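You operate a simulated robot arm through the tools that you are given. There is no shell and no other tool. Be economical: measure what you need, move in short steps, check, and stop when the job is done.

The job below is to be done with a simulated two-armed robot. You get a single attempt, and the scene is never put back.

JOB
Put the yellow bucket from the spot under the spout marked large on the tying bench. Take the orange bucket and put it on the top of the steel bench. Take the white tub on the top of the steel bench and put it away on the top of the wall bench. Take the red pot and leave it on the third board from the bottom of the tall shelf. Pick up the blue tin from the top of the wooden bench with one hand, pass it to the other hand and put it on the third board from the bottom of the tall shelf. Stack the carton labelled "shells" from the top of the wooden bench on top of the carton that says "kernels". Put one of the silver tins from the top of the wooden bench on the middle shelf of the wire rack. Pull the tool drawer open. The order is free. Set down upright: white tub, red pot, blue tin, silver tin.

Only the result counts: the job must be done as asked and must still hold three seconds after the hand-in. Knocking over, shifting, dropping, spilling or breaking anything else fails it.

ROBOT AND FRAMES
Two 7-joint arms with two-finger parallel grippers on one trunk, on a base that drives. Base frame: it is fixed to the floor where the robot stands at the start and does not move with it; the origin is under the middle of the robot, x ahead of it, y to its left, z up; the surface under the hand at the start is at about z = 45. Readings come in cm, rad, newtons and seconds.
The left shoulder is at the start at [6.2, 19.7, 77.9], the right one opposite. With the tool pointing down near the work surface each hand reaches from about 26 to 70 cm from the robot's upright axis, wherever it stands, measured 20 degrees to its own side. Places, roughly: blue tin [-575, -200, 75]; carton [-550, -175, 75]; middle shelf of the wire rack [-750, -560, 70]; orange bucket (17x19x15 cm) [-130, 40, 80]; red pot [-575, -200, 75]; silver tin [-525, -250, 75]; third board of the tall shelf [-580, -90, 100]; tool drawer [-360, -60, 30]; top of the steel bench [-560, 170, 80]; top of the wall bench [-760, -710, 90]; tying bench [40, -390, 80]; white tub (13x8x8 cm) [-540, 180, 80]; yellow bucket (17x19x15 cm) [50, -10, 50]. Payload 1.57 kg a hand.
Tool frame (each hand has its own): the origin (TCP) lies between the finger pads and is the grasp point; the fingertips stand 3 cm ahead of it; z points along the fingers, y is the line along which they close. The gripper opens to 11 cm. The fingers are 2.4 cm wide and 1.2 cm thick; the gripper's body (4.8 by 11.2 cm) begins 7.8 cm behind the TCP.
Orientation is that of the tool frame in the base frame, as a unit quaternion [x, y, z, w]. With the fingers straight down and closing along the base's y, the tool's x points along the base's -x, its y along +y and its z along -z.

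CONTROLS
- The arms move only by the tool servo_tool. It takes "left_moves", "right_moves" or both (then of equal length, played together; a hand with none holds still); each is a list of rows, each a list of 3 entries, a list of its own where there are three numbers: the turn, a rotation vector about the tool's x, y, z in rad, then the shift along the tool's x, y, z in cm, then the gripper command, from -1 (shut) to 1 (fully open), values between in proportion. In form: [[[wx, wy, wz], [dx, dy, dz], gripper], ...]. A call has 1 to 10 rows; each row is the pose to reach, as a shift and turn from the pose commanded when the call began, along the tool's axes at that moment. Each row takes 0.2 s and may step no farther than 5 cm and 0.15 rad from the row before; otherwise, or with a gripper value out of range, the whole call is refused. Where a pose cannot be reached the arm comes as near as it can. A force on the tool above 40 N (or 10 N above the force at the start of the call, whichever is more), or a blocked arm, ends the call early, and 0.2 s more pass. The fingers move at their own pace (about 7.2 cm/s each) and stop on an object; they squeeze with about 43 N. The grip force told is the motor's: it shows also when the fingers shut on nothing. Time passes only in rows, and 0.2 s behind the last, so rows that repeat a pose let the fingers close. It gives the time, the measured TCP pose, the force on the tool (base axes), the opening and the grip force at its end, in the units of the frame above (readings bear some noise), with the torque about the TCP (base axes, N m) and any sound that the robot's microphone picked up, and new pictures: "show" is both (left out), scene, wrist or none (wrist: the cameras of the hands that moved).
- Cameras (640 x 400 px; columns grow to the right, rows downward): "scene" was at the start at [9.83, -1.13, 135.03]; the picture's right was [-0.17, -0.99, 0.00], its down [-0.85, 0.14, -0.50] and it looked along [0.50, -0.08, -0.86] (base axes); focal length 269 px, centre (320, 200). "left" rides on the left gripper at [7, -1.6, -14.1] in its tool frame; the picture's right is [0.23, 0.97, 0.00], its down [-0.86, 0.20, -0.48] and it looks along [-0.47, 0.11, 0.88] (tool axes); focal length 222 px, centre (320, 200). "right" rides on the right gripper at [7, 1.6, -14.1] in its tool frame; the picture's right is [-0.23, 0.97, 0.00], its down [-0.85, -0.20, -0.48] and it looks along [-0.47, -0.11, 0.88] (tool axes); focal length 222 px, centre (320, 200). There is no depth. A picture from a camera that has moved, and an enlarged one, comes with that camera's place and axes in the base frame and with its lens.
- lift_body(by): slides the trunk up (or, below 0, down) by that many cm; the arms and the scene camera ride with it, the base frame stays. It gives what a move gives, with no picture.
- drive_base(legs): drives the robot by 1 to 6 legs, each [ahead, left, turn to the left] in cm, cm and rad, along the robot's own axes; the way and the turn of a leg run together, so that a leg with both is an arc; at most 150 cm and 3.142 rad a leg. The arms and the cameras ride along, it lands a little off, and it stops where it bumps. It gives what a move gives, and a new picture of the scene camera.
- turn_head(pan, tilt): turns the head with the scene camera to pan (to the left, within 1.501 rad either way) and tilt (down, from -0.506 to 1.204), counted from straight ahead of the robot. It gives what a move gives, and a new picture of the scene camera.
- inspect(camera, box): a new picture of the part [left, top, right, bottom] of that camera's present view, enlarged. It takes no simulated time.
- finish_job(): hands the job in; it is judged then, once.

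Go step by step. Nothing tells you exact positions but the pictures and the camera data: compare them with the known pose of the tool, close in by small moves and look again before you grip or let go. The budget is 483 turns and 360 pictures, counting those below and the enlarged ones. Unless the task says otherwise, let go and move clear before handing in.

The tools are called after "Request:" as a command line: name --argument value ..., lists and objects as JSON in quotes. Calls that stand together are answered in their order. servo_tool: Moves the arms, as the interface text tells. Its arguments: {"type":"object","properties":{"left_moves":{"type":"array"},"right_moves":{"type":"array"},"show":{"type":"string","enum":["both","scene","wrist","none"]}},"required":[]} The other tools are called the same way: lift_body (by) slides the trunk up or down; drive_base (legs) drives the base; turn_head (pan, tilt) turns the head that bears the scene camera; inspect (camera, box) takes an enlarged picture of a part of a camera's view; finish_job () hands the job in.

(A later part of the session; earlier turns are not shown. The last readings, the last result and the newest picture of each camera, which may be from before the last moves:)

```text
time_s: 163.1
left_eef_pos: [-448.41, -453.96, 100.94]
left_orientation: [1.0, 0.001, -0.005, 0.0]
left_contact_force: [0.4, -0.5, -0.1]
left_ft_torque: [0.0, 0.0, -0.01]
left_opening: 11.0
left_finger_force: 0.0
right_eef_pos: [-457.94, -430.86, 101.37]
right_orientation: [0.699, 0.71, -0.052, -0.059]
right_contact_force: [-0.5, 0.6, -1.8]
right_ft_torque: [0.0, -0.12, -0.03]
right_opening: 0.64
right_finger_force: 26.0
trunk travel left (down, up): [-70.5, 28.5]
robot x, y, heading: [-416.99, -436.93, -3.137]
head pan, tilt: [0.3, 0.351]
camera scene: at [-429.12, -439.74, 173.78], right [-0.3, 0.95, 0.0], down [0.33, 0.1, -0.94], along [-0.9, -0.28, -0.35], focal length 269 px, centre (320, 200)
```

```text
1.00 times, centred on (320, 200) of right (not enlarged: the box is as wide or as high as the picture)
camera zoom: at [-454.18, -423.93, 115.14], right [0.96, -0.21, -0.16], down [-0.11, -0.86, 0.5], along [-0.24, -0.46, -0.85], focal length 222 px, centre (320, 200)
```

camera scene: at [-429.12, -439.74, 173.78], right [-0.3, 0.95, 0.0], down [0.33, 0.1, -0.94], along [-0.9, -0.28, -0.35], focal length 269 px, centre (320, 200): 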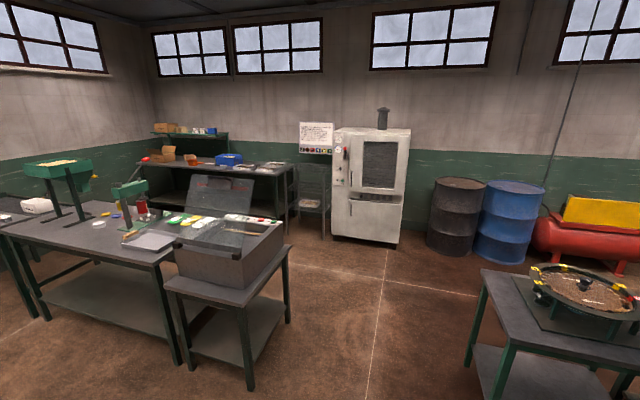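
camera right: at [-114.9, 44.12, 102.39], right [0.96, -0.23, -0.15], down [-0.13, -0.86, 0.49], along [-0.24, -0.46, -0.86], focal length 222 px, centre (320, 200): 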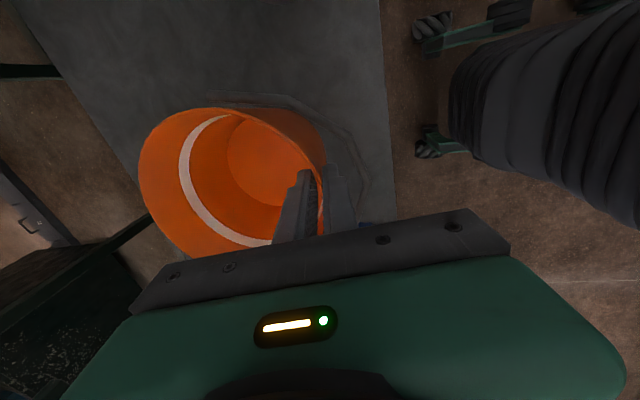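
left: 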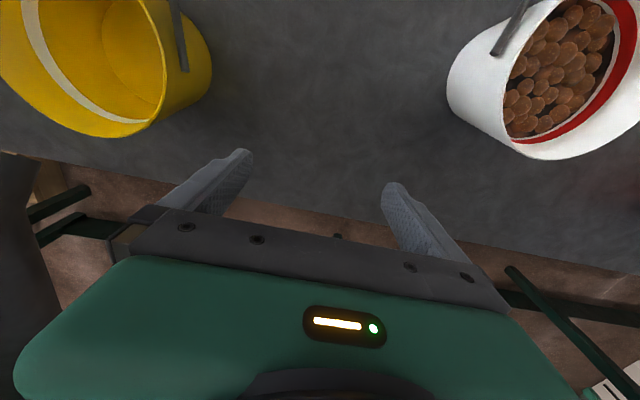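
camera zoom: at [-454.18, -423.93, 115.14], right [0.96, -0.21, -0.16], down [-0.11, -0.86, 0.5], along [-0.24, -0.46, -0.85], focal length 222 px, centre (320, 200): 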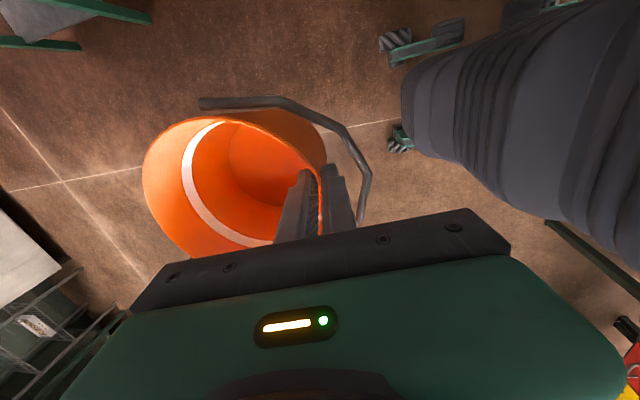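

The grip looks fine. I turn into the aisle and drive north.

Request:
drive_base --legs '[[0, 0, -1.571], [100, 32, 0], [150, 0, 0], [150, 0, 0]]'

Request:
turn_head --pan 0.6 --tilt 0.45

```text
time_s: 186.4
left_eef_pos: [-467.24, -5.15, 101.13]
left_orientation: [-0.707, 0.707, 0.004, 0.003]
left_contact_force: [0.0, 0.0, -1.0]
left_ft_torque: [-0.01, -0.01, 0.01]
left_opening: 10.99
left_finger_force: 0.0
right_eef_pos: [-444.05, 4.24, 101.41]
right_orientation: [0.997, 0.005, 0.005, -0.08]
right_contact_force: [-0.5, -0.5, -2.2]
right_ft_torque: [-0.12, -0.03, 0.0]
right_opening: 0.24
right_finger_force: 23.8
trunk travel left (down, up): [-70.5, 28.5]
robot x, y, heading: [-450.25, -36.92, 1.569]
head pan, tilt: [0.3, 0.351]
camera scene: at [-453.19, -24.64, 173.79], right [0.96, 0.3, 0.0], down [0.1, -0.33, -0.94], along [-0.28, 0.9, -0.34], focal length 269 px, centre (320, 200)
```

scene: 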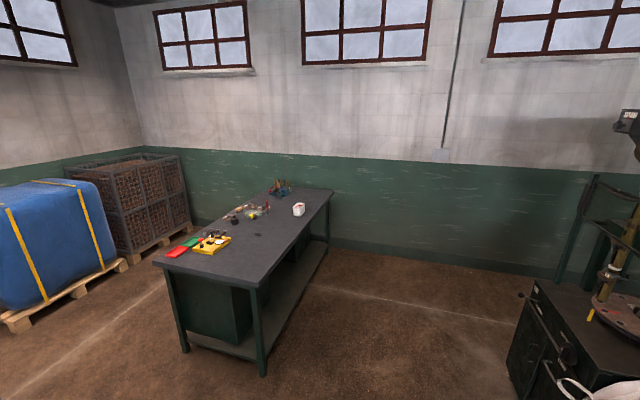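

```text
time_s: 187.2
left_eef_pos: [-467.23, -5.27, 101.04]
left_orientation: [-0.706, 0.708, 0.004, 0.003]
left_contact_force: [-0.8, -0.2, 0.8]
left_ft_torque: [0.0, 0.01, 0.0]
left_opening: 11.01
left_finger_force: 0.0
right_eef_pos: [-444.05, 4.18, 101.49]
right_orientation: [0.997, 0.005, 0.004, -0.079]
right_contact_force: [-0.3, -0.2, -1.6]
right_ft_torque: [-0.13, -0.04, -0.03]
right_opening: 0.21
right_finger_force: 23.3
trunk travel left (down, up): [-70.5, 28.5]
robot x, y, heading: [-450.43, -36.67, 1.569]
head pan, tilt: [0.6, 0.45]
camera scene: at [-455.62, -25.86, 172.86], right [0.83, 0.56, 0.0], down [0.25, -0.36, -0.9], along [-0.51, 0.74, -0.44], focal length 269 px, centre (320, 200)
```

scene: 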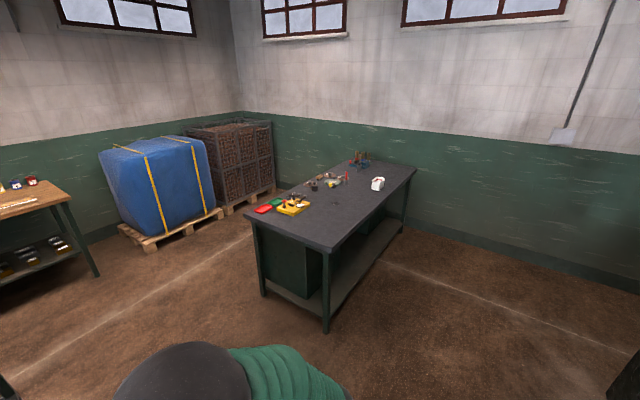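

The opening has crept down to 0.2 cm, so the bucket is slipping. I look at it.

Request:
inspect --camera "right" --box '[0, 0, 640, 400]'

Request:
turn_head --pan 0 --tilt 1.1

```text
1.00 times, centred on (320, 200) of right (not enlarged: the box is as wide or as high as the picture)
camera zoom: at [-437.19, 0.44, 115.16], right [-0.22, -0.96, -0.16], down [-0.86, 0.11, 0.5], along [-0.46, 0.24, -0.85], focal length 222 px, centre (320, 200)
```

zoom: 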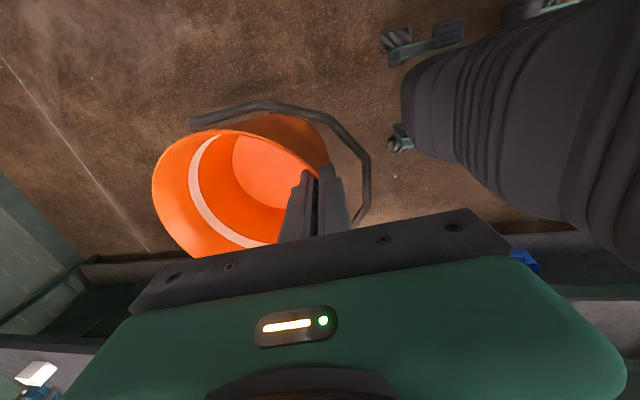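

```text
time_s: 188.2
left_eef_pos: [-467.25, -5.36, 101.17]
left_orientation: [-0.707, 0.707, 0.005, 0.004]
left_contact_force: [0.3, 0.2, 0.2]
left_ft_torque: [0.0, 0.01, -0.05]
left_opening: 10.99
left_finger_force: 0.0
right_eef_pos: [-444.14, 4.15, 101.38]
right_orientation: [0.997, 0.005, 0.005, -0.079]
right_contact_force: [-0.1, 1.0, -1.6]
right_ft_torque: [-0.12, -0.04, 0.0]
right_opening: 0.19
right_finger_force: 23.5
trunk travel left (down, up): [-70.5, 28.5]
robot x, y, heading: [-450.31, -36.59, 1.571]
head pan, tilt: [0.0, 1.1]
camera scene: at [-450.43, -27.16, 167.66], right [1.0, 0.0, 0.0], down [0.0, -0.89, -0.45], along [0.0, 0.45, -0.89], focal length 269 px, centre (320, 200)
```

scene: 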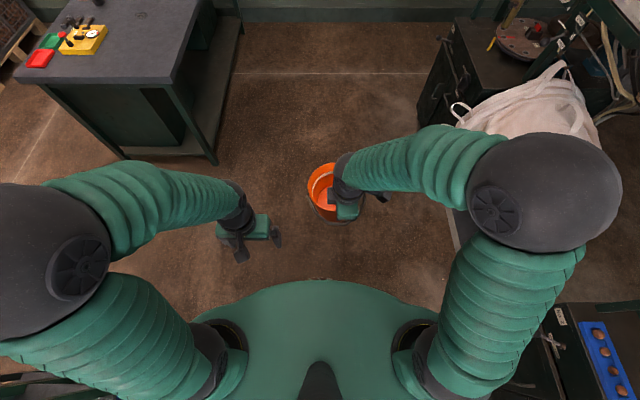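

The bucket has sunk about 1 cm in the grip, so I place it soon. I drive diagonally to the south end of the steel bench, whose near corner is at about [-521,77].

Request:
drive_base --legs '[[82, 91, 0]]'

```text
time_s: 194.4
left_eef_pos: [-558.22, 77.27, 101.12]
left_orientation: [-0.704, 0.71, 0.004, 0.004]
left_contact_force: [0.8, -0.7, -0.5]
left_ft_torque: [-0.04, 0.0, 0.03]
left_opening: 11.0
left_finger_force: 0.0
right_eef_pos: [-535.0, 86.53, 101.37]
right_orientation: [0.997, 0.0, 0.005, -0.078]
right_contact_force: [-0.6, 0.3, -1.5]
right_ft_torque: [-0.17, -0.02, 0.02]
right_opening: 0.23
right_finger_force: 23.6
trunk travel left (down, up): [-70.5, 28.5]
robot x, y, heading: [-542.26, 45.58, 1.561]
head pan, tilt: [0.0, 1.1]
camera scene: at [-541.53, 55.25, 167.65], right [1.0, -0.01, 0.0], down [-0.01, -0.89, -0.45], along [0.0, 0.45, -0.89], focal length 269 px, centre (320, 200)
```

scene: 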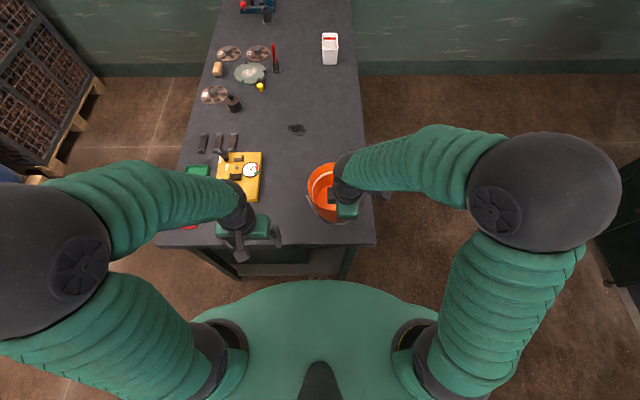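

The bucket is over the bench. I move it 8 cm further in and lower.

Request:
servo_tool --right_moves '[[[0, 0, 0], [0, -2, 0.3], -1], [[0, 0, 0], [0, -4, 0.6], -1], [[0, 0, 0], [0, -6, 0.9], -1], [[0, 0, 0], [0, -7.9, 1.2], -1], [[0, 0, 0], [0, -7.7, 2.5], -1], [[0, 0, 0], [0, -7.5, 3.7], -1], [[0, 0, 0], [0, -7.4, 4.7], -1], [[0, 0, 0], [0, -7.3, 5.5], -1]]' --show "none"

Request:
servo_tool --right_moves '[[[0, 0, 0], [0, 0.05, 0.4], -1], [[0, 0, 0], [0, 0.12, 0.8], -1], [[0, 0, 0], [0, 0.18, 1.2], -1], [[0, 0, 0], [0, 0.24, 1.6], -1], [[0, 0, 0], [0, 0.24, 1.6], -1]]' --show "wrist"

```text
time_s: 196.2
left_eef_pos: [-558.51, 77.24, 101.03]
left_orientation: [-0.704, 0.71, 0.004, 0.004]
left_contact_force: [0.9, -0.1, 1.0]
left_ft_torque: [0.0, 0.0, 0.02]
left_opening: 11.01
left_finger_force: 0.1
right_eef_pos: [-535.05, 94.68, 97.06]
right_orientation: [0.997, 0.0, 0.005, -0.08]
right_contact_force: [0.3, -0.4, -2.0]
right_ft_torque: [-0.11, -0.03, -0.02]
right_opening: 0.21
right_finger_force: 23.7
trunk travel left (down, up): [-70.5, 28.5]
robot x, y, heading: [-541.83, 45.47, 1.564]
head pan, tilt: [0.0, 1.1]
```

```text
time_s: 197.4
left_eef_pos: [-558.45, 77.24, 101.06]
left_orientation: [-0.704, 0.71, 0.004, 0.005]
left_contact_force: [0.5, 0.1, 0.3]
left_ft_torque: [0.0, -0.02, 0.0]
left_opening: 10.98
left_finger_force: 0.0
right_eef_pos: [-535.07, 94.61, 95.59]
right_orientation: [0.997, 0.001, 0.005, -0.079]
right_contact_force: [-0.1, 0.3, -1.9]
right_ft_torque: [-0.09, -0.03, 0.03]
right_opening: 0.2
right_finger_force: 23.6
trunk travel left (down, up): [-70.5, 28.5]
robot x, y, heading: [-541.49, 45.71, 1.566]
head pan, tilt: [0.0, 1.1]
camera right: at [-528.28, 90.84, 109.29], right [-0.22, -0.96, -0.16], down [-0.86, 0.12, 0.5], along [-0.46, 0.25, -0.85], focal length 222 px, centre (320, 200)
```

right: 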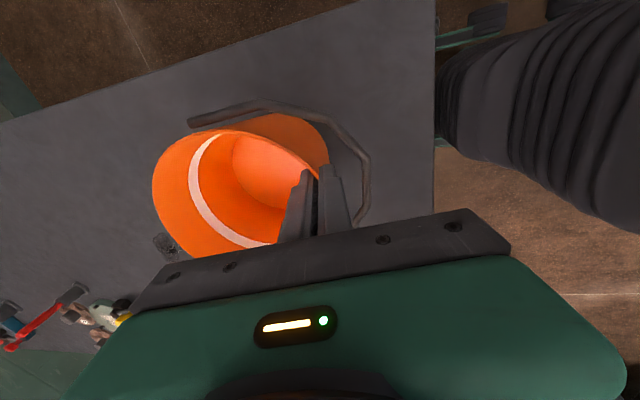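

Request:
servo_tool --right_moves '[[[0, 0, 0], [0, 0.05, 0.4], -1], [[0, 0, 0], [0, 0.12, 0.8], -1], [[0, 0, 0], [0, 0.18, 1.2], -1], [[0, 0, 0], [0, 0.24, 1.6], -1], [[0, 0, 0], [0, 0.3, 2.0], -1]]' --show "wrist"

```text
time_s: 198.6
left_eef_pos: [-558.24, 77.01, 101.25]
left_orientation: [-0.704, 0.71, 0.005, 0.005]
left_contact_force: [0.2, 1.0, 0.7]
left_ft_torque: [-0.03, 0.0, 0.03]
left_opening: 11.02
left_finger_force: 0.0
right_eef_pos: [-534.83, 94.7, 93.79]
right_orientation: [0.997, 0.001, 0.004, -0.082]
right_contact_force: [6.8, 2.3, 20.1]
right_ft_torque: [0.77, -0.11, -0.23]
right_opening: 0.21
right_finger_force: 24.7
trunk travel left (down, up): [-70.5, 28.5]
robot x, y, heading: [-541.44, 45.57, 1.559]
head pan, tilt: [0.0, 1.1]
camera right: at [-528.04, 90.77, 107.46], right [-0.23, -0.96, -0.16], down [-0.86, 0.12, 0.5], along [-0.46, 0.25, -0.85], focal length 222 px, centre (320, 200)
```

right: 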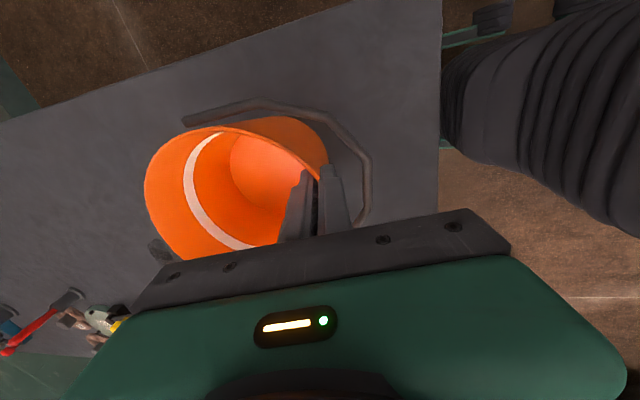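

Touched down. I release with a small opening (so as not to push the bail) and withdraw.

Request:
servo_tool --right_moves '[[[0, 0, 0], [0, 0, -0.4], -1], [[0, 0, 0], [0, 0, -0.4], -0.6], [[0, 0, 0], [0, 0, -0.4], -0.5], [[0, 0, 0], [0, 0, -0.4], -0.5], [[0, 0, 0], [0, 0, -2], -0.5], [[0, 0, 0], [0, 0, -5], -0.5], [[0, 0, 0], [0, 0, -9], -0.5], [[0, 0, 0], [0, 0, -13], -0.5]]' --show "both"

```text
time_s: 200.4
left_eef_pos: [-558.36, 77.09, 101.24]
left_orientation: [-0.705, 0.71, 0.006, 0.004]
left_contact_force: [-0.2, -0.3, 0.5]
left_ft_torque: [-0.01, -0.02, -0.01]
left_opening: 10.97
left_finger_force: 0.0
right_eef_pos: [-535.03, 92.55, 106.46]
right_orientation: [0.997, 0.001, 0.006, -0.08]
right_contact_force: [0.4, 0.1, 0.7]
right_ft_torque: [-0.02, 0.0, -0.01]
right_opening: 2.74
right_finger_force: 0.0
trunk travel left (down, up): [-70.5, 28.5]
robot x, y, heading: [-541.43, 45.95, 1.562]
head pan, tilt: [0.0, 1.1]
camera scene: at [-541.74, 55.1, 167.66], right [1.0, -0.01, 0.0], down [-0.01, -0.89, -0.45], along [0.0, 0.45, -0.89], focal length 269 px, centre (320, 200)
camera right: at [-528.24, 88.68, 120.11], right [-0.23, -0.96, -0.16], down [-0.86, 0.12, 0.5], along [-0.46, 0.25, -0.85], focal length 222 px, centre (320, 200)
```

scene: 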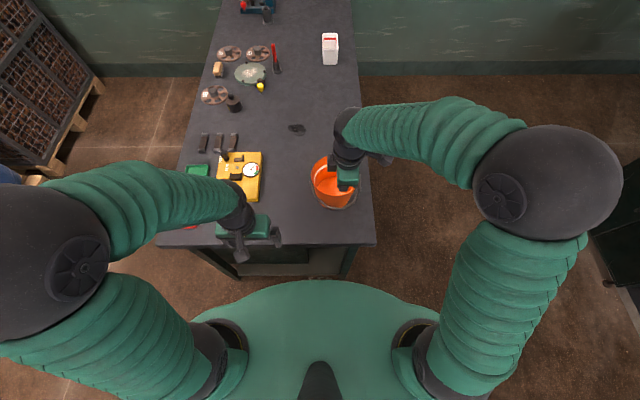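
right: 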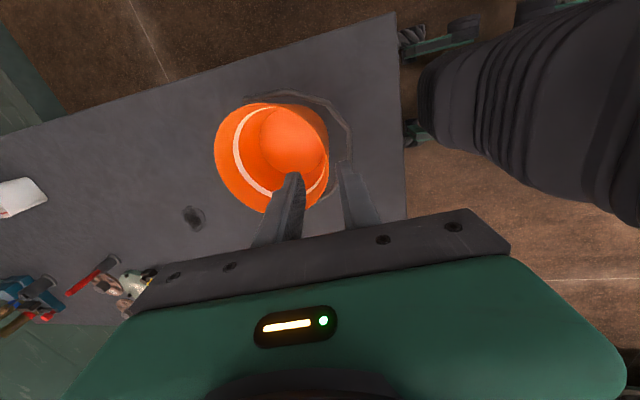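

The orange bucket is placed. Next the white tub: I zoom in on it.

Request:
inspect --camera "scene" --box '[280, 20, 376, 80]'

Request:
drive_base --legs '[[-30, 0, 0], [0, -62, 0], [150, 0, 0]]'

Request:
turn_head --pan 1.3 --tilt 0.7

```text
6.67 times, centred on (328, 50) of scene
camera zoom: at [-541.74, 55.1, 167.66], right [1.0, -0.01, 0.0], down [-0.01, -0.89, -0.45], along [0.0, 0.45, -0.89], focal length 1796 px, centre (267, 1200)
```

zoom: 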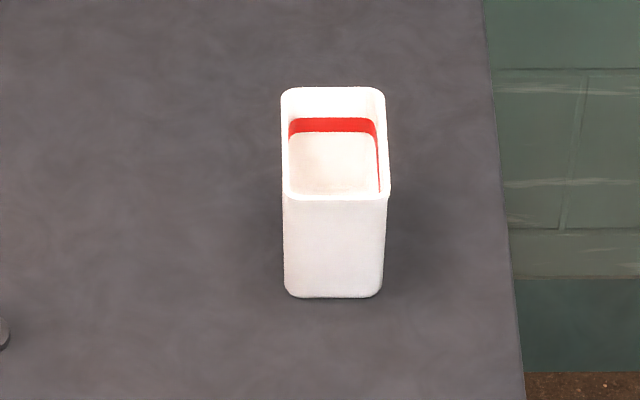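

```text
time_s: 212.6
left_eef_pos: [-496.37, 195.68, 101.09]
left_orientation: [0.708, -0.706, -0.004, -0.005]
left_contact_force: [-0.1, 1.0, -1.3]
left_ft_torque: [0.0, 0.01, -0.03]
left_opening: 11.0
left_finger_force: 0.1
right_eef_pos: [-473.22, 211.35, 106.38]
right_orientation: [0.997, 0.007, 0.005, -0.081]
right_contact_force: [-0.4, 0.0, 0.5]
right_ft_torque: [-0.02, 0.0, 0.04]
right_opening: 2.74
right_finger_force: 0.0
trunk travel left (down, up): [-70.5, 28.5]
robot x, y, heading: [-479.51, 164.52, 1.57]
head pan, tilt: [0.0, 1.1]
camera scene: at [-479.48, 173.89, 167.66], right [1.0, 0.0, 0.0], down [0.0, -0.89, -0.45], along [0.0, 0.45, -0.89], focal length 269 px, centre (320, 200)
```

scene: 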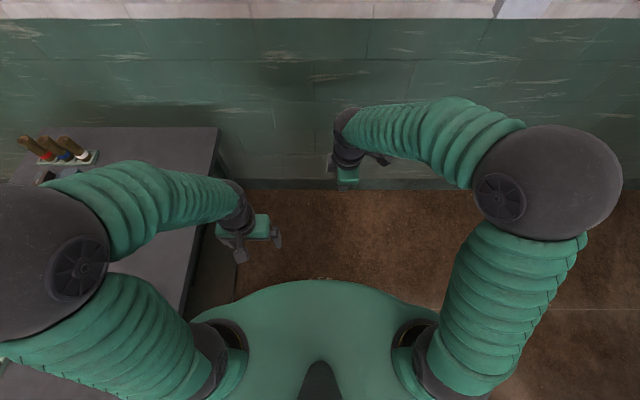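

```text
time_s: 214.0
left_eef_pos: [-496.4, 195.71, 101.12]
left_orientation: [0.708, -0.706, -0.004, -0.005]
left_contact_force: [-0.6, 0.1, 0.6]
left_ft_torque: [0.01, 0.0, 0.01]
left_opening: 10.99
left_finger_force: 0.0
right_eef_pos: [-473.27, 211.38, 106.36]
right_orientation: [0.997, 0.007, 0.005, -0.08]
right_contact_force: [0.2, -0.4, -0.4]
right_ft_torque: [0.04, 0.02, -0.02]
right_opening: 2.74
right_finger_force: 0.0
trunk travel left (down, up): [-70.5, 28.5]
robot x, y, heading: [-479.48, 164.09, 1.572]
head pan, tilt: [1.3, 0.7]
camera scene: at [-487.69, 169.92, 170.65], right [0.27, 0.96, 0.0], down [0.62, -0.17, -0.76], along [-0.74, 0.2, -0.64], focal length 269 px, centre (320, 200)
```

scene: 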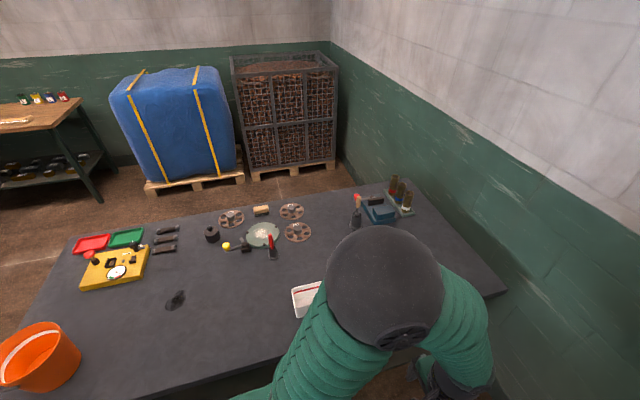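

The tub (about 13 along y, 8 along x, 8 high) stands at about [-537,179.5]. I turn to face the bench; the right hand's present yaw suits it.

Request:
drive_base --legs '[[0, 0, 1.57], [5, 0, 0]]'

Request:
turn_head --pan 0 --tilt 0.8

Request:
servo_tool --right_moves '[[[-0.08, 0, 0], [4, 0, 0], 0.5], [[-0.16, 0, 0], [8, 0, 0], 1], [[-0.16, 0, 0], [9, 0, 0], 1]]' --show "wrist"

```text
time_s: 218.8
left_eef_pos: [-514.83, 146.94, 101.34]
left_orientation: [1.0, 0.007, -0.01, 0.0]
left_contact_force: [0.0, 0.1, 0.4]
left_ft_torque: [-0.01, 0.02, 0.04]
left_opening: 11.0
left_finger_force: 0.1
right_eef_pos: [-530.69, 169.77, 106.66]
right_orientation: [0.696, 0.713, -0.056, -0.063]
right_contact_force: [0.4, -0.4, -0.4]
right_ft_torque: [0.01, 0.03, 0.0]
right_opening: 2.75
right_finger_force: 0.1
trunk travel left (down, up): [-70.5, 28.5]
robot x, y, heading: [-484.71, 164.38, -3.125]
head pan, tilt: [1.3, 0.7]
camera scene: at [-488.56, 155.96, 170.71], right [-0.97, 0.25, 0.01], down [0.16, 0.62, -0.77], along [-0.2, -0.74, -0.64], focal length 269 px, centre (320, 200)
```

scene: 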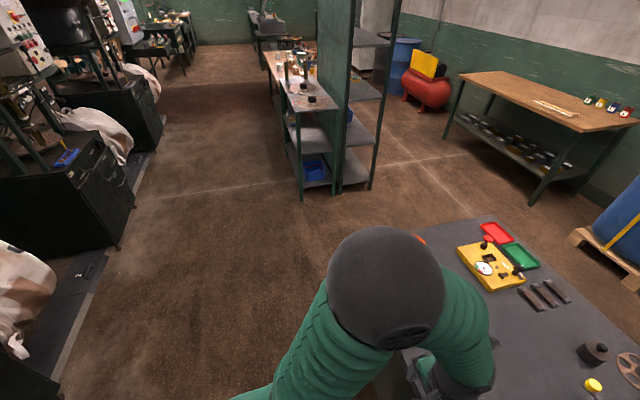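

```text
time_s: 220.3
left_eef_pos: [-515.6, 147.02, 101.03]
left_orientation: [1.0, 0.006, -0.007, 0.0]
left_contact_force: [0.4, -0.5, 0.2]
left_ft_torque: [-0.01, -0.02, -0.01]
left_opening: 10.99
left_finger_force: 0.1
right_eef_pos: [-531.58, 169.94, 106.24]
right_orientation: [0.696, 0.714, -0.054, -0.06]
right_contact_force: [-0.4, -0.4, -0.4]
right_ft_torque: [-0.04, 0.0, 0.03]
right_opening: 2.77
right_finger_force: 0.1
trunk travel left (down, up): [-70.5, 28.5]
robot x, y, heading: [-484.57, 164.3, -3.129]
head pan, tilt: [0.0, 0.799]
camera scene: at [-495.97, 164.08, 169.81], right [-0.01, 1.0, 0.0], down [0.72, 0.01, -0.7], along [-0.7, -0.01, -0.72], focal length 269 px, centre (320, 200)
```

scene: 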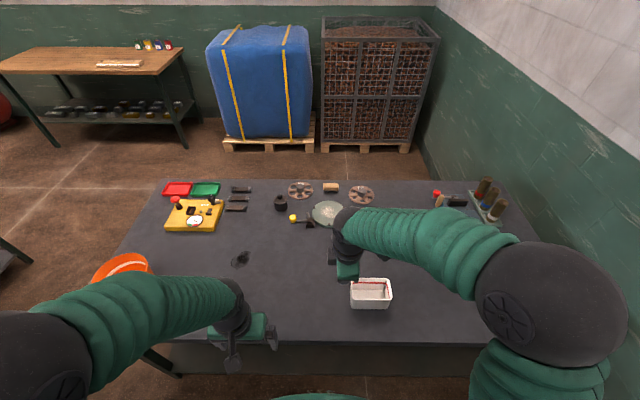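

```text
time_s: 221.1
left_eef_pos: [-515.49, 147.08, 101.13]
left_orientation: [1.0, 0.006, -0.007, 0.001]
left_contact_force: [0.2, 0.3, 0.4]
left_ft_torque: [-0.02, -0.04, -0.02]
left_opening: 10.98
left_finger_force: 0.0
right_eef_pos: [-531.67, 178.98, 106.44]
right_orientation: [0.699, 0.715, 0.004, -0.003]
right_contact_force: [0.2, -0.4, -0.2]
right_ft_torque: [-0.04, -0.02, -0.02]
right_opening: 11.02
right_finger_force: 0.0
trunk travel left (down, up): [-70.5, 28.5]
robot x, y, heading: [-484.28, 164.57, -3.129]
head pan, tilt: [0.0, 0.799]
camera right: at [-530.18, 185.94, 120.61], right [0.98, -0.2, 0.0], down [-0.18, -0.86, 0.47], along [-0.1, -0.46, -0.88], focal length 222 px, centre (320, 200)
```

right: 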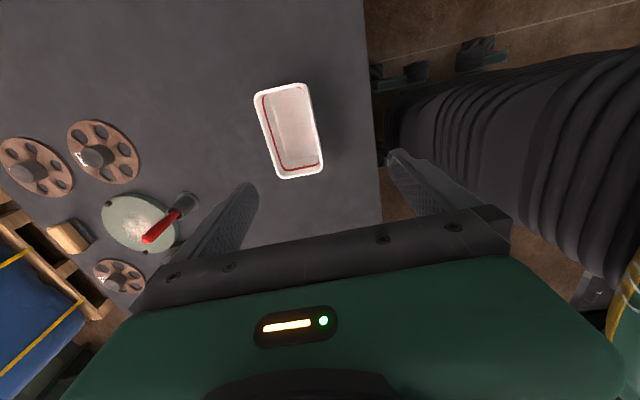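

Tub centre is about [-535.9,180]. I align above and lower part of the way.

Request:
servo_tool --right_moves '[[[0, 0, 0.035], [0.5, -2.1, 3], 1], [[0, 0, 0.07], [1.1, -4.2, 6], 1], [[0, 0, 0.07], [1.1, -4.2, 10], 1], [[0, 0, 0.07], [1.1, -4.2, 13], 1]]' --show "wrist"

```text
time_s: 222.1
left_eef_pos: [-515.66, 146.91, 101.1]
left_orientation: [1.0, 0.006, -0.006, 0.0]
left_contact_force: [-0.8, 0.1, 0.1]
left_ft_torque: [-0.02, -0.02, -0.02]
left_opening: 10.99
left_finger_force: 0.2
right_eef_pos: [-536.11, 179.89, 93.31]
right_orientation: [0.724, 0.69, 0.002, -0.004]
right_contact_force: [-0.2, 0.3, 0.5]
right_ft_torque: [0.0, -0.04, 0.05]
right_opening: 11.01
right_finger_force: 0.1
trunk travel left (down, up): [-70.5, 28.5]
robot x, y, heading: [-484.93, 164.28, -3.132]
head pan, tilt: [0.0, 0.799]
camera right: at [-534.09, 186.7, 107.46], right [0.96, -0.27, 0.0], down [-0.24, -0.85, 0.47], along [-0.13, -0.45, -0.88], focal length 222 px, centre (320, 200)
```

right: 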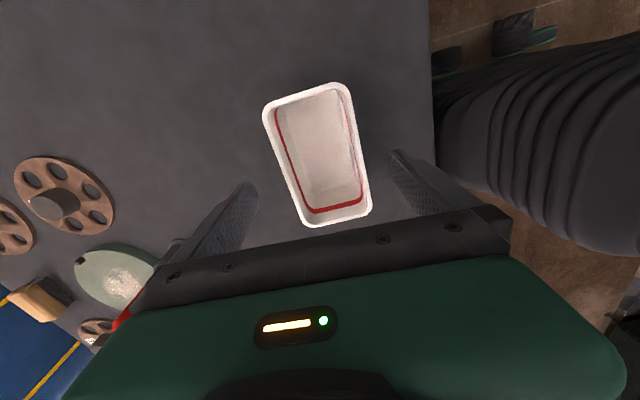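

Request:
servo_tool --right_moves '[[[0, 0, 0], [0.3, 0.4, 3], 1], [[0, 0, 0], [0.3, 0.4, 6], 1], [[0, 0, 0], [0.3, 0.4, 8.6], 1]]' --show "wrist"

```text
time_s: 222.9
left_eef_pos: [-515.65, 146.89, 101.16]
left_orientation: [1.0, 0.007, -0.007, 0.001]
left_contact_force: [-0.7, 0.1, 0.7]
left_ft_torque: [-0.01, -0.01, 0.01]
left_opening: 10.97
left_finger_force: 0.0
right_eef_pos: [-535.47, 180.23, 84.84]
right_orientation: [0.724, 0.69, 0.003, -0.004]
right_contact_force: [0.3, 0.4, -0.1]
right_ft_torque: [-0.01, 0.04, -0.02]
right_opening: 10.99
right_finger_force: 0.1
trunk travel left (down, up): [-70.5, 28.5]
robot x, y, heading: [-484.23, 164.28, -3.124]
head pan, tilt: [0.0, 0.799]
camera right: at [-533.49, 187.05, 98.94], right [0.96, -0.27, 0.0], down [-0.24, -0.85, 0.47], along [-0.13, -0.45, -0.88], focal length 222 px, centre (320, 200)
```

right: 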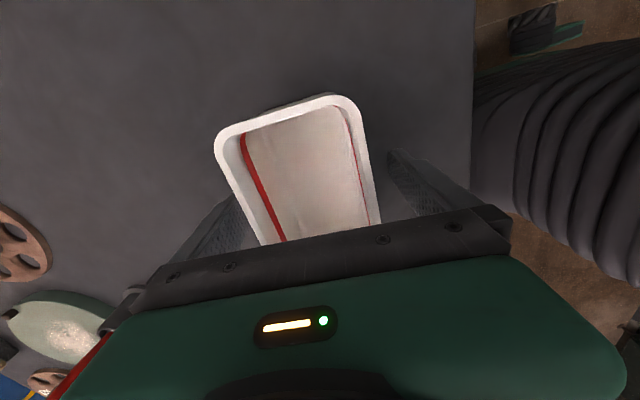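

Request:
servo_tool --right_moves '[[[0, 0, 0], [0, 0, 0], 0.6], [[0, 0, 0], [0, 0, 0], 0.4], [[0, 0, 0], [0, 0, 0], 0.2], [[0, 0, 0], [0, 0, 0], 0], [[0, 0, 0], [0, 0, 0], -0.5], [[0, 0, 0], [0, 0, 0], -1], [[0, 0, 0], [0, 0, 0], -1]]' --show "wrist"

```text
time_s: 224.5
left_eef_pos: [-515.46, 146.88, 101.19]
left_orientation: [1.0, 0.006, -0.007, 0.0]
left_contact_force: [-0.1, 0.2, -0.4]
left_ft_torque: [0.03, 0.03, 0.03]
left_opening: 11.0
left_finger_force: 0.1
right_eef_pos: [-535.36, 180.29, 84.74]
right_orientation: [0.724, 0.69, 0.002, -0.004]
right_contact_force: [0.6, 0.9, -0.2]
right_ft_torque: [-0.04, -0.01, -0.01]
right_opening: 7.17
right_finger_force: 43.0
trunk travel left (down, up): [-70.5, 28.5]
robot x, y, heading: [-484.46, 164.13, -3.126]
head pan, tilt: [0.0, 0.799]
camera right: at [-533.45, 187.04, 98.96], right [0.96, -0.27, 0.0], down [-0.24, -0.85, 0.47], along [-0.13, -0.45, -0.88], focal length 222 px, centre (320, 200)
```

right: 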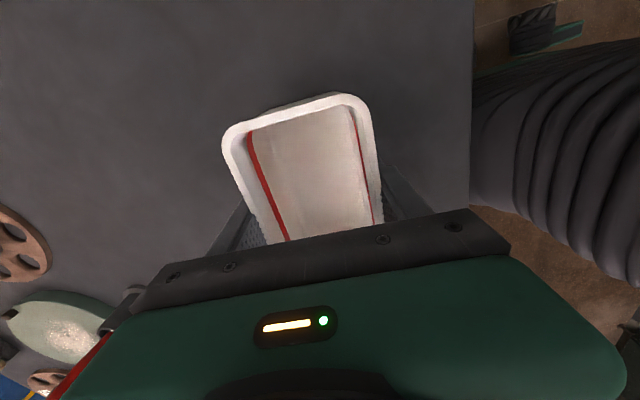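

The tub is gripped. I lift it, back off, and move sideways along the aisle to the wooden bench.

Request:
servo_tool --right_moves '[[[0, 0, 0], [0, 0, -3], -1], [[0, 0, 0], [0, 0, -6], -1], [[0, 0, 0], [0, 0, -10], -1], [[0, 0, 0], [0, 0, -14], -1], [[0, 0, 0], [0, 2, -18], -1], [[0, 0, 0], [0, 6, -20], -1], [[0, 0, 0], [0, 10, -20], -1]]' --show "wrist"

Request:
drive_base --legs '[[-38, 0, 0], [0, 140, 0], [0, 140, 0], [0, 120, 0]]'

Request:
turn_head --pan 0 --tilt 0.7

```text
time_s: 226.1
left_eef_pos: [-515.53, 146.95, 101.25]
left_orientation: [1.0, 0.006, -0.007, 0.001]
left_contact_force: [0.6, -0.1, 0.1]
left_ft_torque: [0.01, 0.02, 0.01]
left_opening: 11.01
left_finger_force: 0.1
right_eef_pos: [-525.3, 179.75, 104.79]
right_orientation: [0.724, 0.69, 0.003, -0.004]
right_contact_force: [-0.2, -0.4, -0.2]
right_ft_torque: [0.0, 0.01, 0.02]
right_opening: 7.13
right_finger_force: 43.4
trunk travel left (down, up): [-70.5, 28.5]
robot x, y, heading: [-484.27, 164.13, -3.124]
head pan, tilt: [0.0, 0.799]
camera right: at [-523.36, 186.45, 119.02], right [0.96, -0.27, 0.0], down [-0.24, -0.85, 0.47], along [-0.13, -0.45, -0.88], focal length 222 px, centre (320, 200)
```

right: 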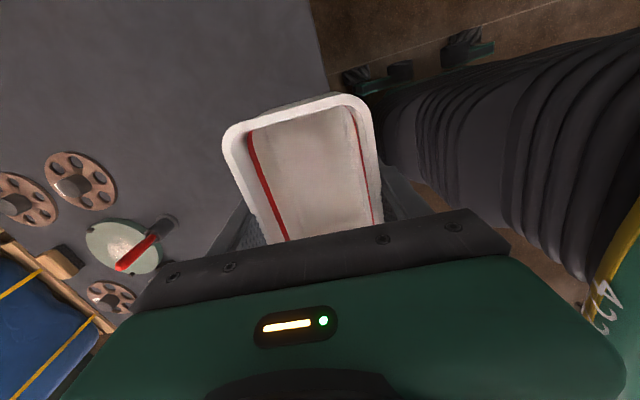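

```text
time_s: 247.4
left_eef_pos: [-474.33, -253.69, 101.17]
left_orientation: [1.0, 0.0, -0.006, 0.001]
left_contact_force: [0.1, 0.0, -0.4]
left_ft_torque: [0.0, -0.01, 0.03]
left_opening: 10.99
left_finger_force: 0.1
right_eef_pos: [-483.91, -220.77, 104.7]
right_orientation: [0.727, 0.686, 0.002, -0.003]
right_contact_force: [0.2, 0.3, -0.2]
right_ft_torque: [-0.01, 0.04, 0.02]
right_opening: 7.13
right_finger_force: 42.9
trunk travel left (down, up): [-70.5, 28.5]
robot x, y, heading: [-442.99, -236.88, -3.141]
head pan, tilt: [0.0, 0.799]
camera scene: at [-454.45, -236.55, 169.82], right [0.0, 1.0, 0.0], down [0.72, 0.0, -0.7], along [-0.7, 0.0, -0.72], focal length 269 px, centre (320, 200)
```

scene: 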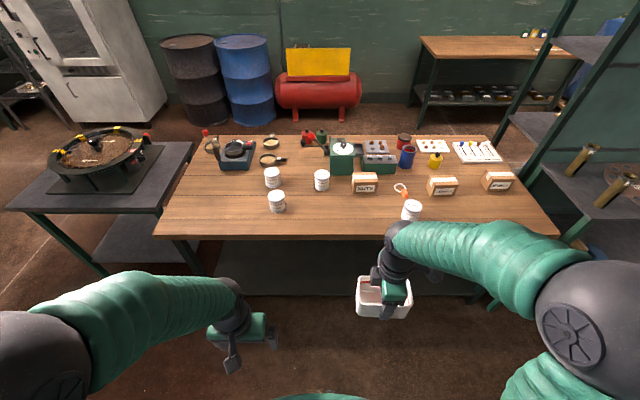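

```text
time_s: 248.1
left_eef_pos: [-474.25, -253.83, 101.15]
left_orientation: [1.0, 0.0, -0.007, 0.0]
left_contact_force: [0.4, 0.2, 0.0]
left_ft_torque: [0.03, -0.01, 0.04]
left_opening: 11.03
left_finger_force: 0.1
right_eef_pos: [-483.88, -220.98, 104.82]
right_orientation: [0.727, 0.687, 0.002, -0.004]
right_contact_force: [0.3, -0.7, -1.5]
right_ft_torque: [-0.02, 0.0, -0.02]
right_opening: 7.1
right_finger_force: 42.9
trunk travel left (down, up): [-70.5, 28.5]
robot x, y, heading: [-443.07, -236.94, -3.138]
head pan, tilt: [0.0, 0.7]
camera scene: at [-454.88, -236.87, 170.64], right [0.0, 1.0, 0.0], down [0.65, 0.0, -0.76], along [-0.76, 0.0, -0.65], focal length 269 px, centre (320, 200)
```

scene: 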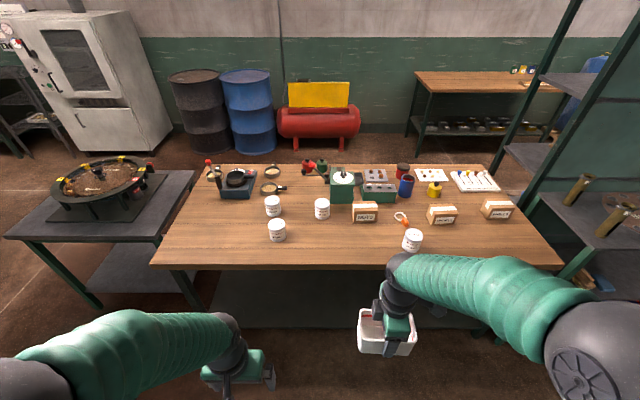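

Request:
inspect --camera "scene" --box '[190, 150, 370, 262]'

Request:
inspect --camera "scene" --box '[340, 150, 520, 262]'

```text
3.56 times, centred on (280, 206) of scene
camera zoom: at [-454.88, -236.87, 170.64], right [0.0, 1.0, 0.0], down [0.65, 0.0, -0.76], along [-0.76, 0.0, -0.65], focal length 958 px, centre (462, 179)
```

zoom: 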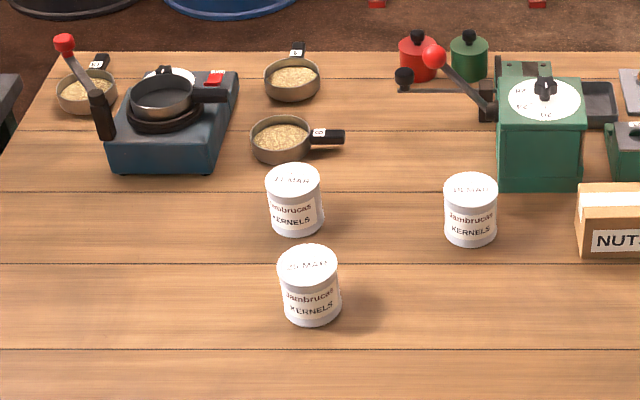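

```text
3.56 times, centred on (430, 206) of scene
camera zoom: at [-454.88, -236.87, 170.64], right [0.0, 1.0, 0.0], down [0.65, 0.0, -0.76], along [-0.76, 0.0, -0.65], focal length 958 px, centre (-71, 179)
```

zoom: 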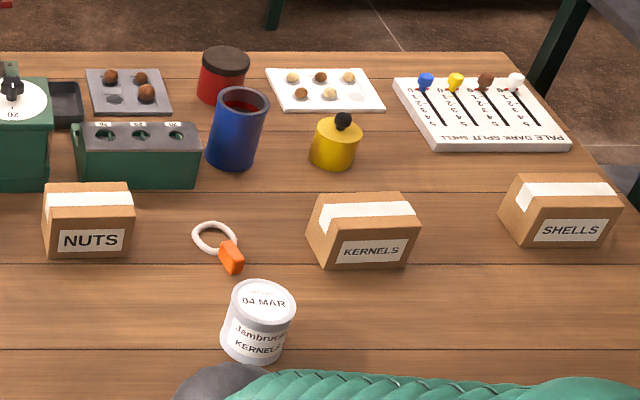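

I zoom in on the candidates for "red pot" and "blue tin".

Request:
inspect --camera "scene" --box '[385, 155, 449, 195]'

Request:
inspect --camera "scene" --box '[295, 150, 359, 190]'

```text
10.00 times, centred on (417, 175) of scene
camera zoom: at [-454.88, -236.87, 170.64], right [0.0, 1.0, 0.0], down [0.65, 0.0, -0.76], along [-0.76, 0.0, -0.65], focal length 2694 px, centre (-650, 450)
```

zoom: 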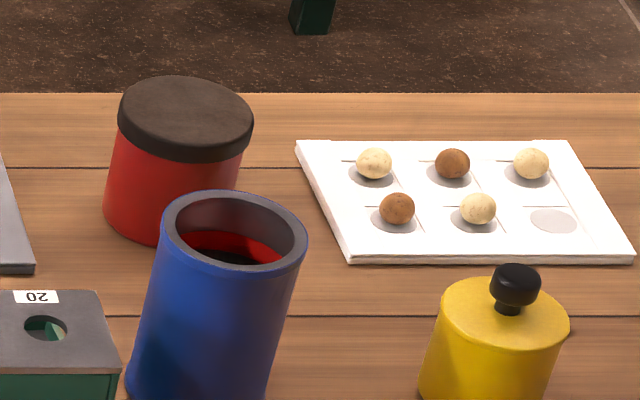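

```text
10.00 times, centred on (327, 170) of scene
camera zoom: at [-454.88, -236.87, 170.64], right [0.0, 1.0, 0.0], down [0.65, 0.0, -0.76], along [-0.76, 0.0, -0.65], focal length 2694 px, centre (250, 500)
```

zoom: 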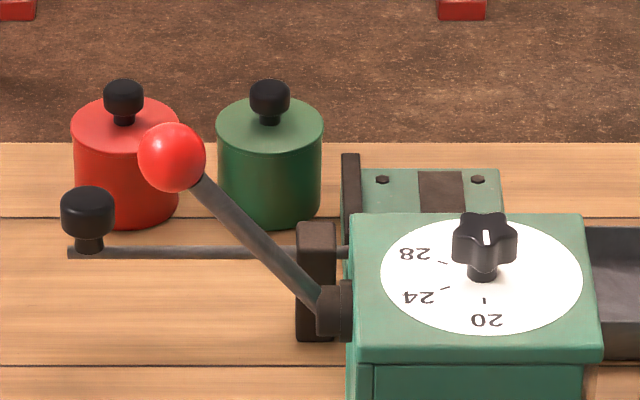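

By its place the red pot is the dark-lidded red one beside the blue tin. I take a silver tin first with the left hand at a 45° pitch (needed to enter the rack), so I drive up and pitch the left hand.

Request:
servo_tool --left_moves '[[[0, -0.13, 0], [-2, 0, 0], 1], [[0, -0.26, 0], [-4, 0, 0], 1], [[0, -0.39, 0], [-6, 0, 0], 1], [[0, -0.52, 0], [-8, 0, 0], 1], [[0, -0.65, 0], [-10, 0, 0], 1], [[0, -0.78, 0], [-10, 0, 0], 1]]' --show "none"

Request:
drive_base --legs '[[44, 0, 0]]'

Request:
inspect --camera "left" --box '[0, 0, 640, 400]'

```text
time_s: 249.7
left_eef_pos: [-492.05, -252.91, 105.03]
left_orientation: [0.903, 0.029, -0.427, -0.027]
left_contact_force: [-0.2, 0.1, 0.2]
left_ft_torque: [0.02, -0.01, 0.0]
left_opening: 11.02
left_finger_force: 0.1
left hand out of reach, approached as far as the arm can: row 2, 3, 4, 5, 6
right_eef_pos: [-483.77, -220.97, 104.85]
right_orientation: [0.728, 0.686, 0.003, -0.004]
right_contact_force: [0.9, -0.1, -0.5]
right_ft_torque: [0.0, 0.01, -0.01]
right_opening: 7.12
right_finger_force: 43.2
trunk travel left (down, up): [-70.5, 28.5]
robot x, y, heading: [-443.09, -237.24, -3.139]
head pan, tilt: [0.0, 0.7]
stopped in row 6 (left hand): the arm was blocked; the commanded pose is now the measured one
```

```text
time_s: 252.4
left_eef_pos: [-536.34, -252.62, 105.04]
left_orientation: [0.903, 0.026, -0.428, -0.03]
left_contact_force: [-1.7, 0.3, 0.2]
left_ft_torque: [0.03, -0.01, -0.02]
left_opening: 11.01
left_finger_force: 0.1
right_eef_pos: [-527.97, -221.29, 104.87]
right_orientation: [0.728, 0.686, 0.002, -0.004]
right_contact_force: [0.2, -0.1, -0.4]
right_ft_torque: [0.0, 0.02, 0.01]
right_opening: 7.14
right_finger_force: 42.9
trunk travel left (down, up): [-70.5, 28.5]
robot x, y, heading: [-487.07, -236.84, -3.138]
head pan, tilt: [0.0, 0.7]
camera scene: at [-498.98, -237.0, 170.67], right [0.0, 1.0, 0.0], down [0.64, 0.0, -0.76], along [-0.76, 0.0, -0.64], focal length 269 px, centre (320, 200)
```

scene: 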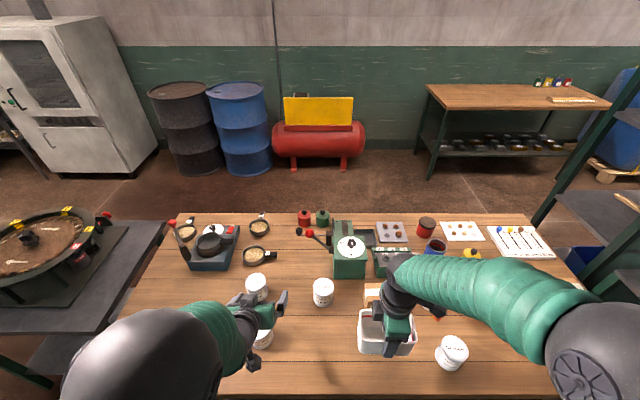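

```text
1.00 times, centred on (320, 200) of left (not enlarged: the box is as wide or as high as the picture)
camera zoom: at [-521.07, -250.89, 108.67], right [0.16, -0.95, -0.25], down [-0.17, -0.28, 0.95], along [-0.97, -0.11, -0.2], focal length 222 px, centre (320, 200)
```

zoom: 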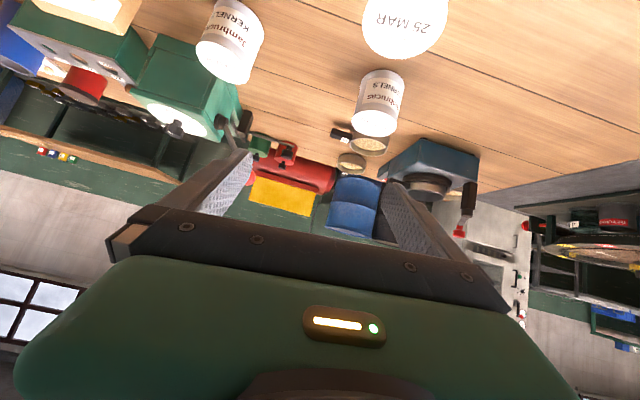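

The bench top is at z≈80; the nearest tin stands at about [-538.5,-255.7], 7 cm high. I bring the left hand to a pre-grasp point behind and above it.

Request:
servo_tool --left_moves '[[[0, 0, 0], [4.5, 1.5, -2], 1], [[0, 0, 0], [8, 3, -2], 1], [[0, 0, 0], [11, 4, 0], 1], [[0, 0, 0], [14.1, 4.5, 2.6], 1]]' --show "both"

```text
refused: row 1 steps farther than a row can; nothing moved
```

Request:
servo_tool --left_moves '[[[0, 0, 0], [3.5, 1.2, -1.5], 1], [[0, 0, 0], [7, 2.5, -2], 1], [[0, 0, 0], [10.5, 3.5, 0], 1], [[0, 0, 0], [14.1, 4.5, 2.6], 1]]' --show "both"

```text
time_s: 253.4
left_eef_pos: [-531.53, -255.91, 90.32]
left_orientation: [0.903, 0.026, -0.429, -0.03]
left_contact_force: [0.1, -0.7, 0.5]
left_ft_torque: [0.03, 0.0, 0.0]
left_opening: 11.0
left_finger_force: 0.0
left hand out of reach, approached as far as the arm can: row 1, 2, 3, 4
right_eef_pos: [-528.11, -221.23, 104.74]
right_orientation: [0.727, 0.686, 0.002, -0.004]
right_contact_force: [-0.2, 0.0, -0.9]
right_ft_torque: [0.0, 0.02, -0.01]
right_opening: 7.11
right_finger_force: 43.2
trunk travel left (down, up): [-70.5, 28.5]
robot x, y, heading: [-487.0, -237.01, -3.138]
head pan, tilt: [0.0, 0.7]
camera scene: at [-499.29, -236.96, 170.58], right [0.0, 1.0, 0.0], down [0.65, 0.0, -0.76], along [-0.76, 0.0, -0.65], focal length 269 px, centre (320, 200)
camera left: at [-516.33, -254.22, 93.97], right [0.16, -0.95, -0.25], down [-0.17, -0.28, 0.95], along [-0.97, -0.11, -0.2], focal length 222 px, centre (320, 200)
```

scene: 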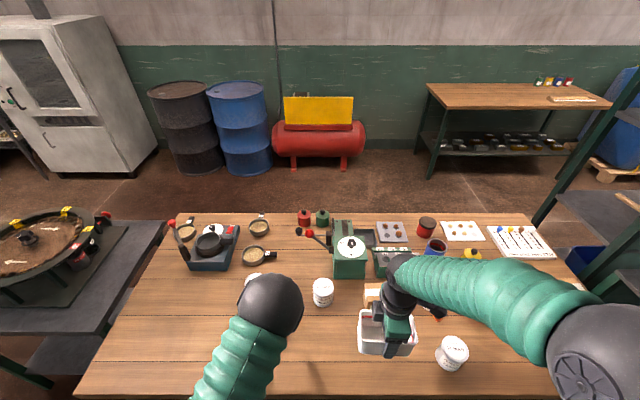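
left: 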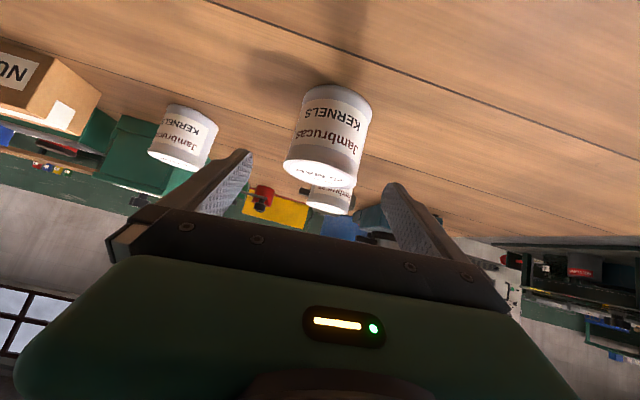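

The tin sits between the fingers' line. I advance along the tool axis.

Request:
servo_tool --left_moves '[[[0, 0, 0], [0.3, 0.1, 3], 1], [[0, 0, 0], [0.6, 0.1, 6], 1], [[0, 0, 0], [0.8, 0.1, 8.4], 1]]' --show "wrist"

```text
time_s: 254.2
left_eef_pos: [-537.6, -255.75, 84.58]
left_orientation: [0.903, 0.026, -0.427, -0.03]
left_contact_force: [-0.1, -0.1, 0.5]
left_ft_torque: [0.01, 0.0, 0.02]
left_opening: 10.99
left_finger_force: 0.1
right_eef_pos: [-527.98, -221.15, 104.78]
right_orientation: [0.727, 0.686, 0.003, -0.005]
right_contact_force: [0.3, -1.0, -0.5]
right_ft_torque: [-0.01, 0.01, -0.01]
right_opening: 7.11
right_finger_force: 43.2
trunk travel left (down, up): [-70.5, 28.5]
robot x, y, heading: [-487.25, -237.16, -3.138]
head pan, tilt: [0.0, 0.7]
camera left: at [-522.28, -254.09, 88.13], right [0.16, -0.95, -0.25], down [-0.17, -0.28, 0.95], along [-0.97, -0.11, -0.2], focal length 222 px, centre (320, 200)
```

left: 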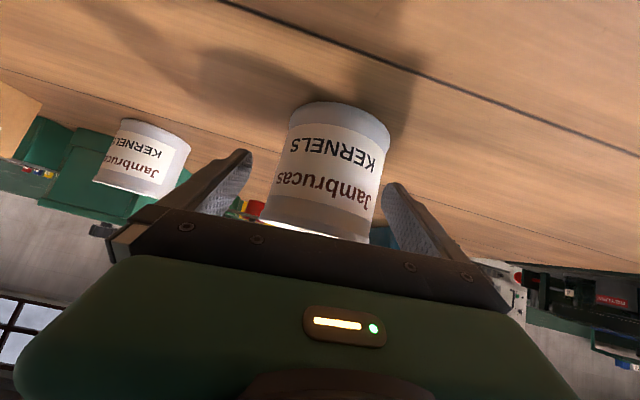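

Request:
servo_tool --left_moves '[[[0, 0, 0], [0, 0, 0], 0.6], [[0, 0, 0], [0, 0, 0], 0.4], [[0, 0, 0], [0, 0, 0], 0.2], [[0, 0, 0], [0, 0, 0], -0.3], [[0, 0, 0], [0, 0, 0], -1], [[0, 0, 0], [0, 0, 0], -1], [[0, 0, 0], [-0.8, 0, -0.65], -1], [[0, 0, 0], [-2.3, -0.2, -1.9], -1]]' --show "wrist"

```text
time_s: 256.0
left_eef_pos: [-537.6, -255.83, 87.53]
left_orientation: [0.903, 0.025, -0.428, -0.032]
left_contact_force: [0.4, -0.1, -2.0]
left_ft_torque: [-0.01, 0.01, 0.0]
left_opening: 7.14
left_finger_force: 43.1
right_eef_pos: [-527.91, -221.11, 104.93]
right_orientation: [0.726, 0.687, 0.003, -0.004]
right_contact_force: [-0.3, -1.6, 0.4]
right_ft_torque: [-0.02, -0.01, 0.01]
right_opening: 7.12
right_finger_force: 42.8
trunk travel left (down, up): [-70.5, 28.5]
robot x, y, heading: [-487.16, -237.35, -3.142]
head pan, tilt: [0.0, 0.7]
camera left: at [-522.18, -254.07, 91.13], right [0.16, -0.95, -0.25], down [-0.17, -0.28, 0.95], along [-0.97, -0.11, -0.2], focal length 222 px, centre (320, 200)
```

left: 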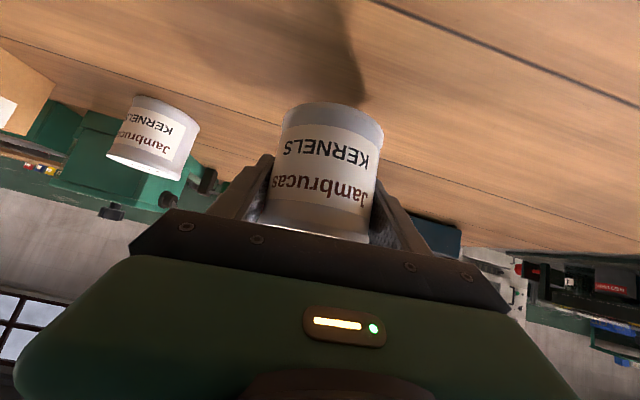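

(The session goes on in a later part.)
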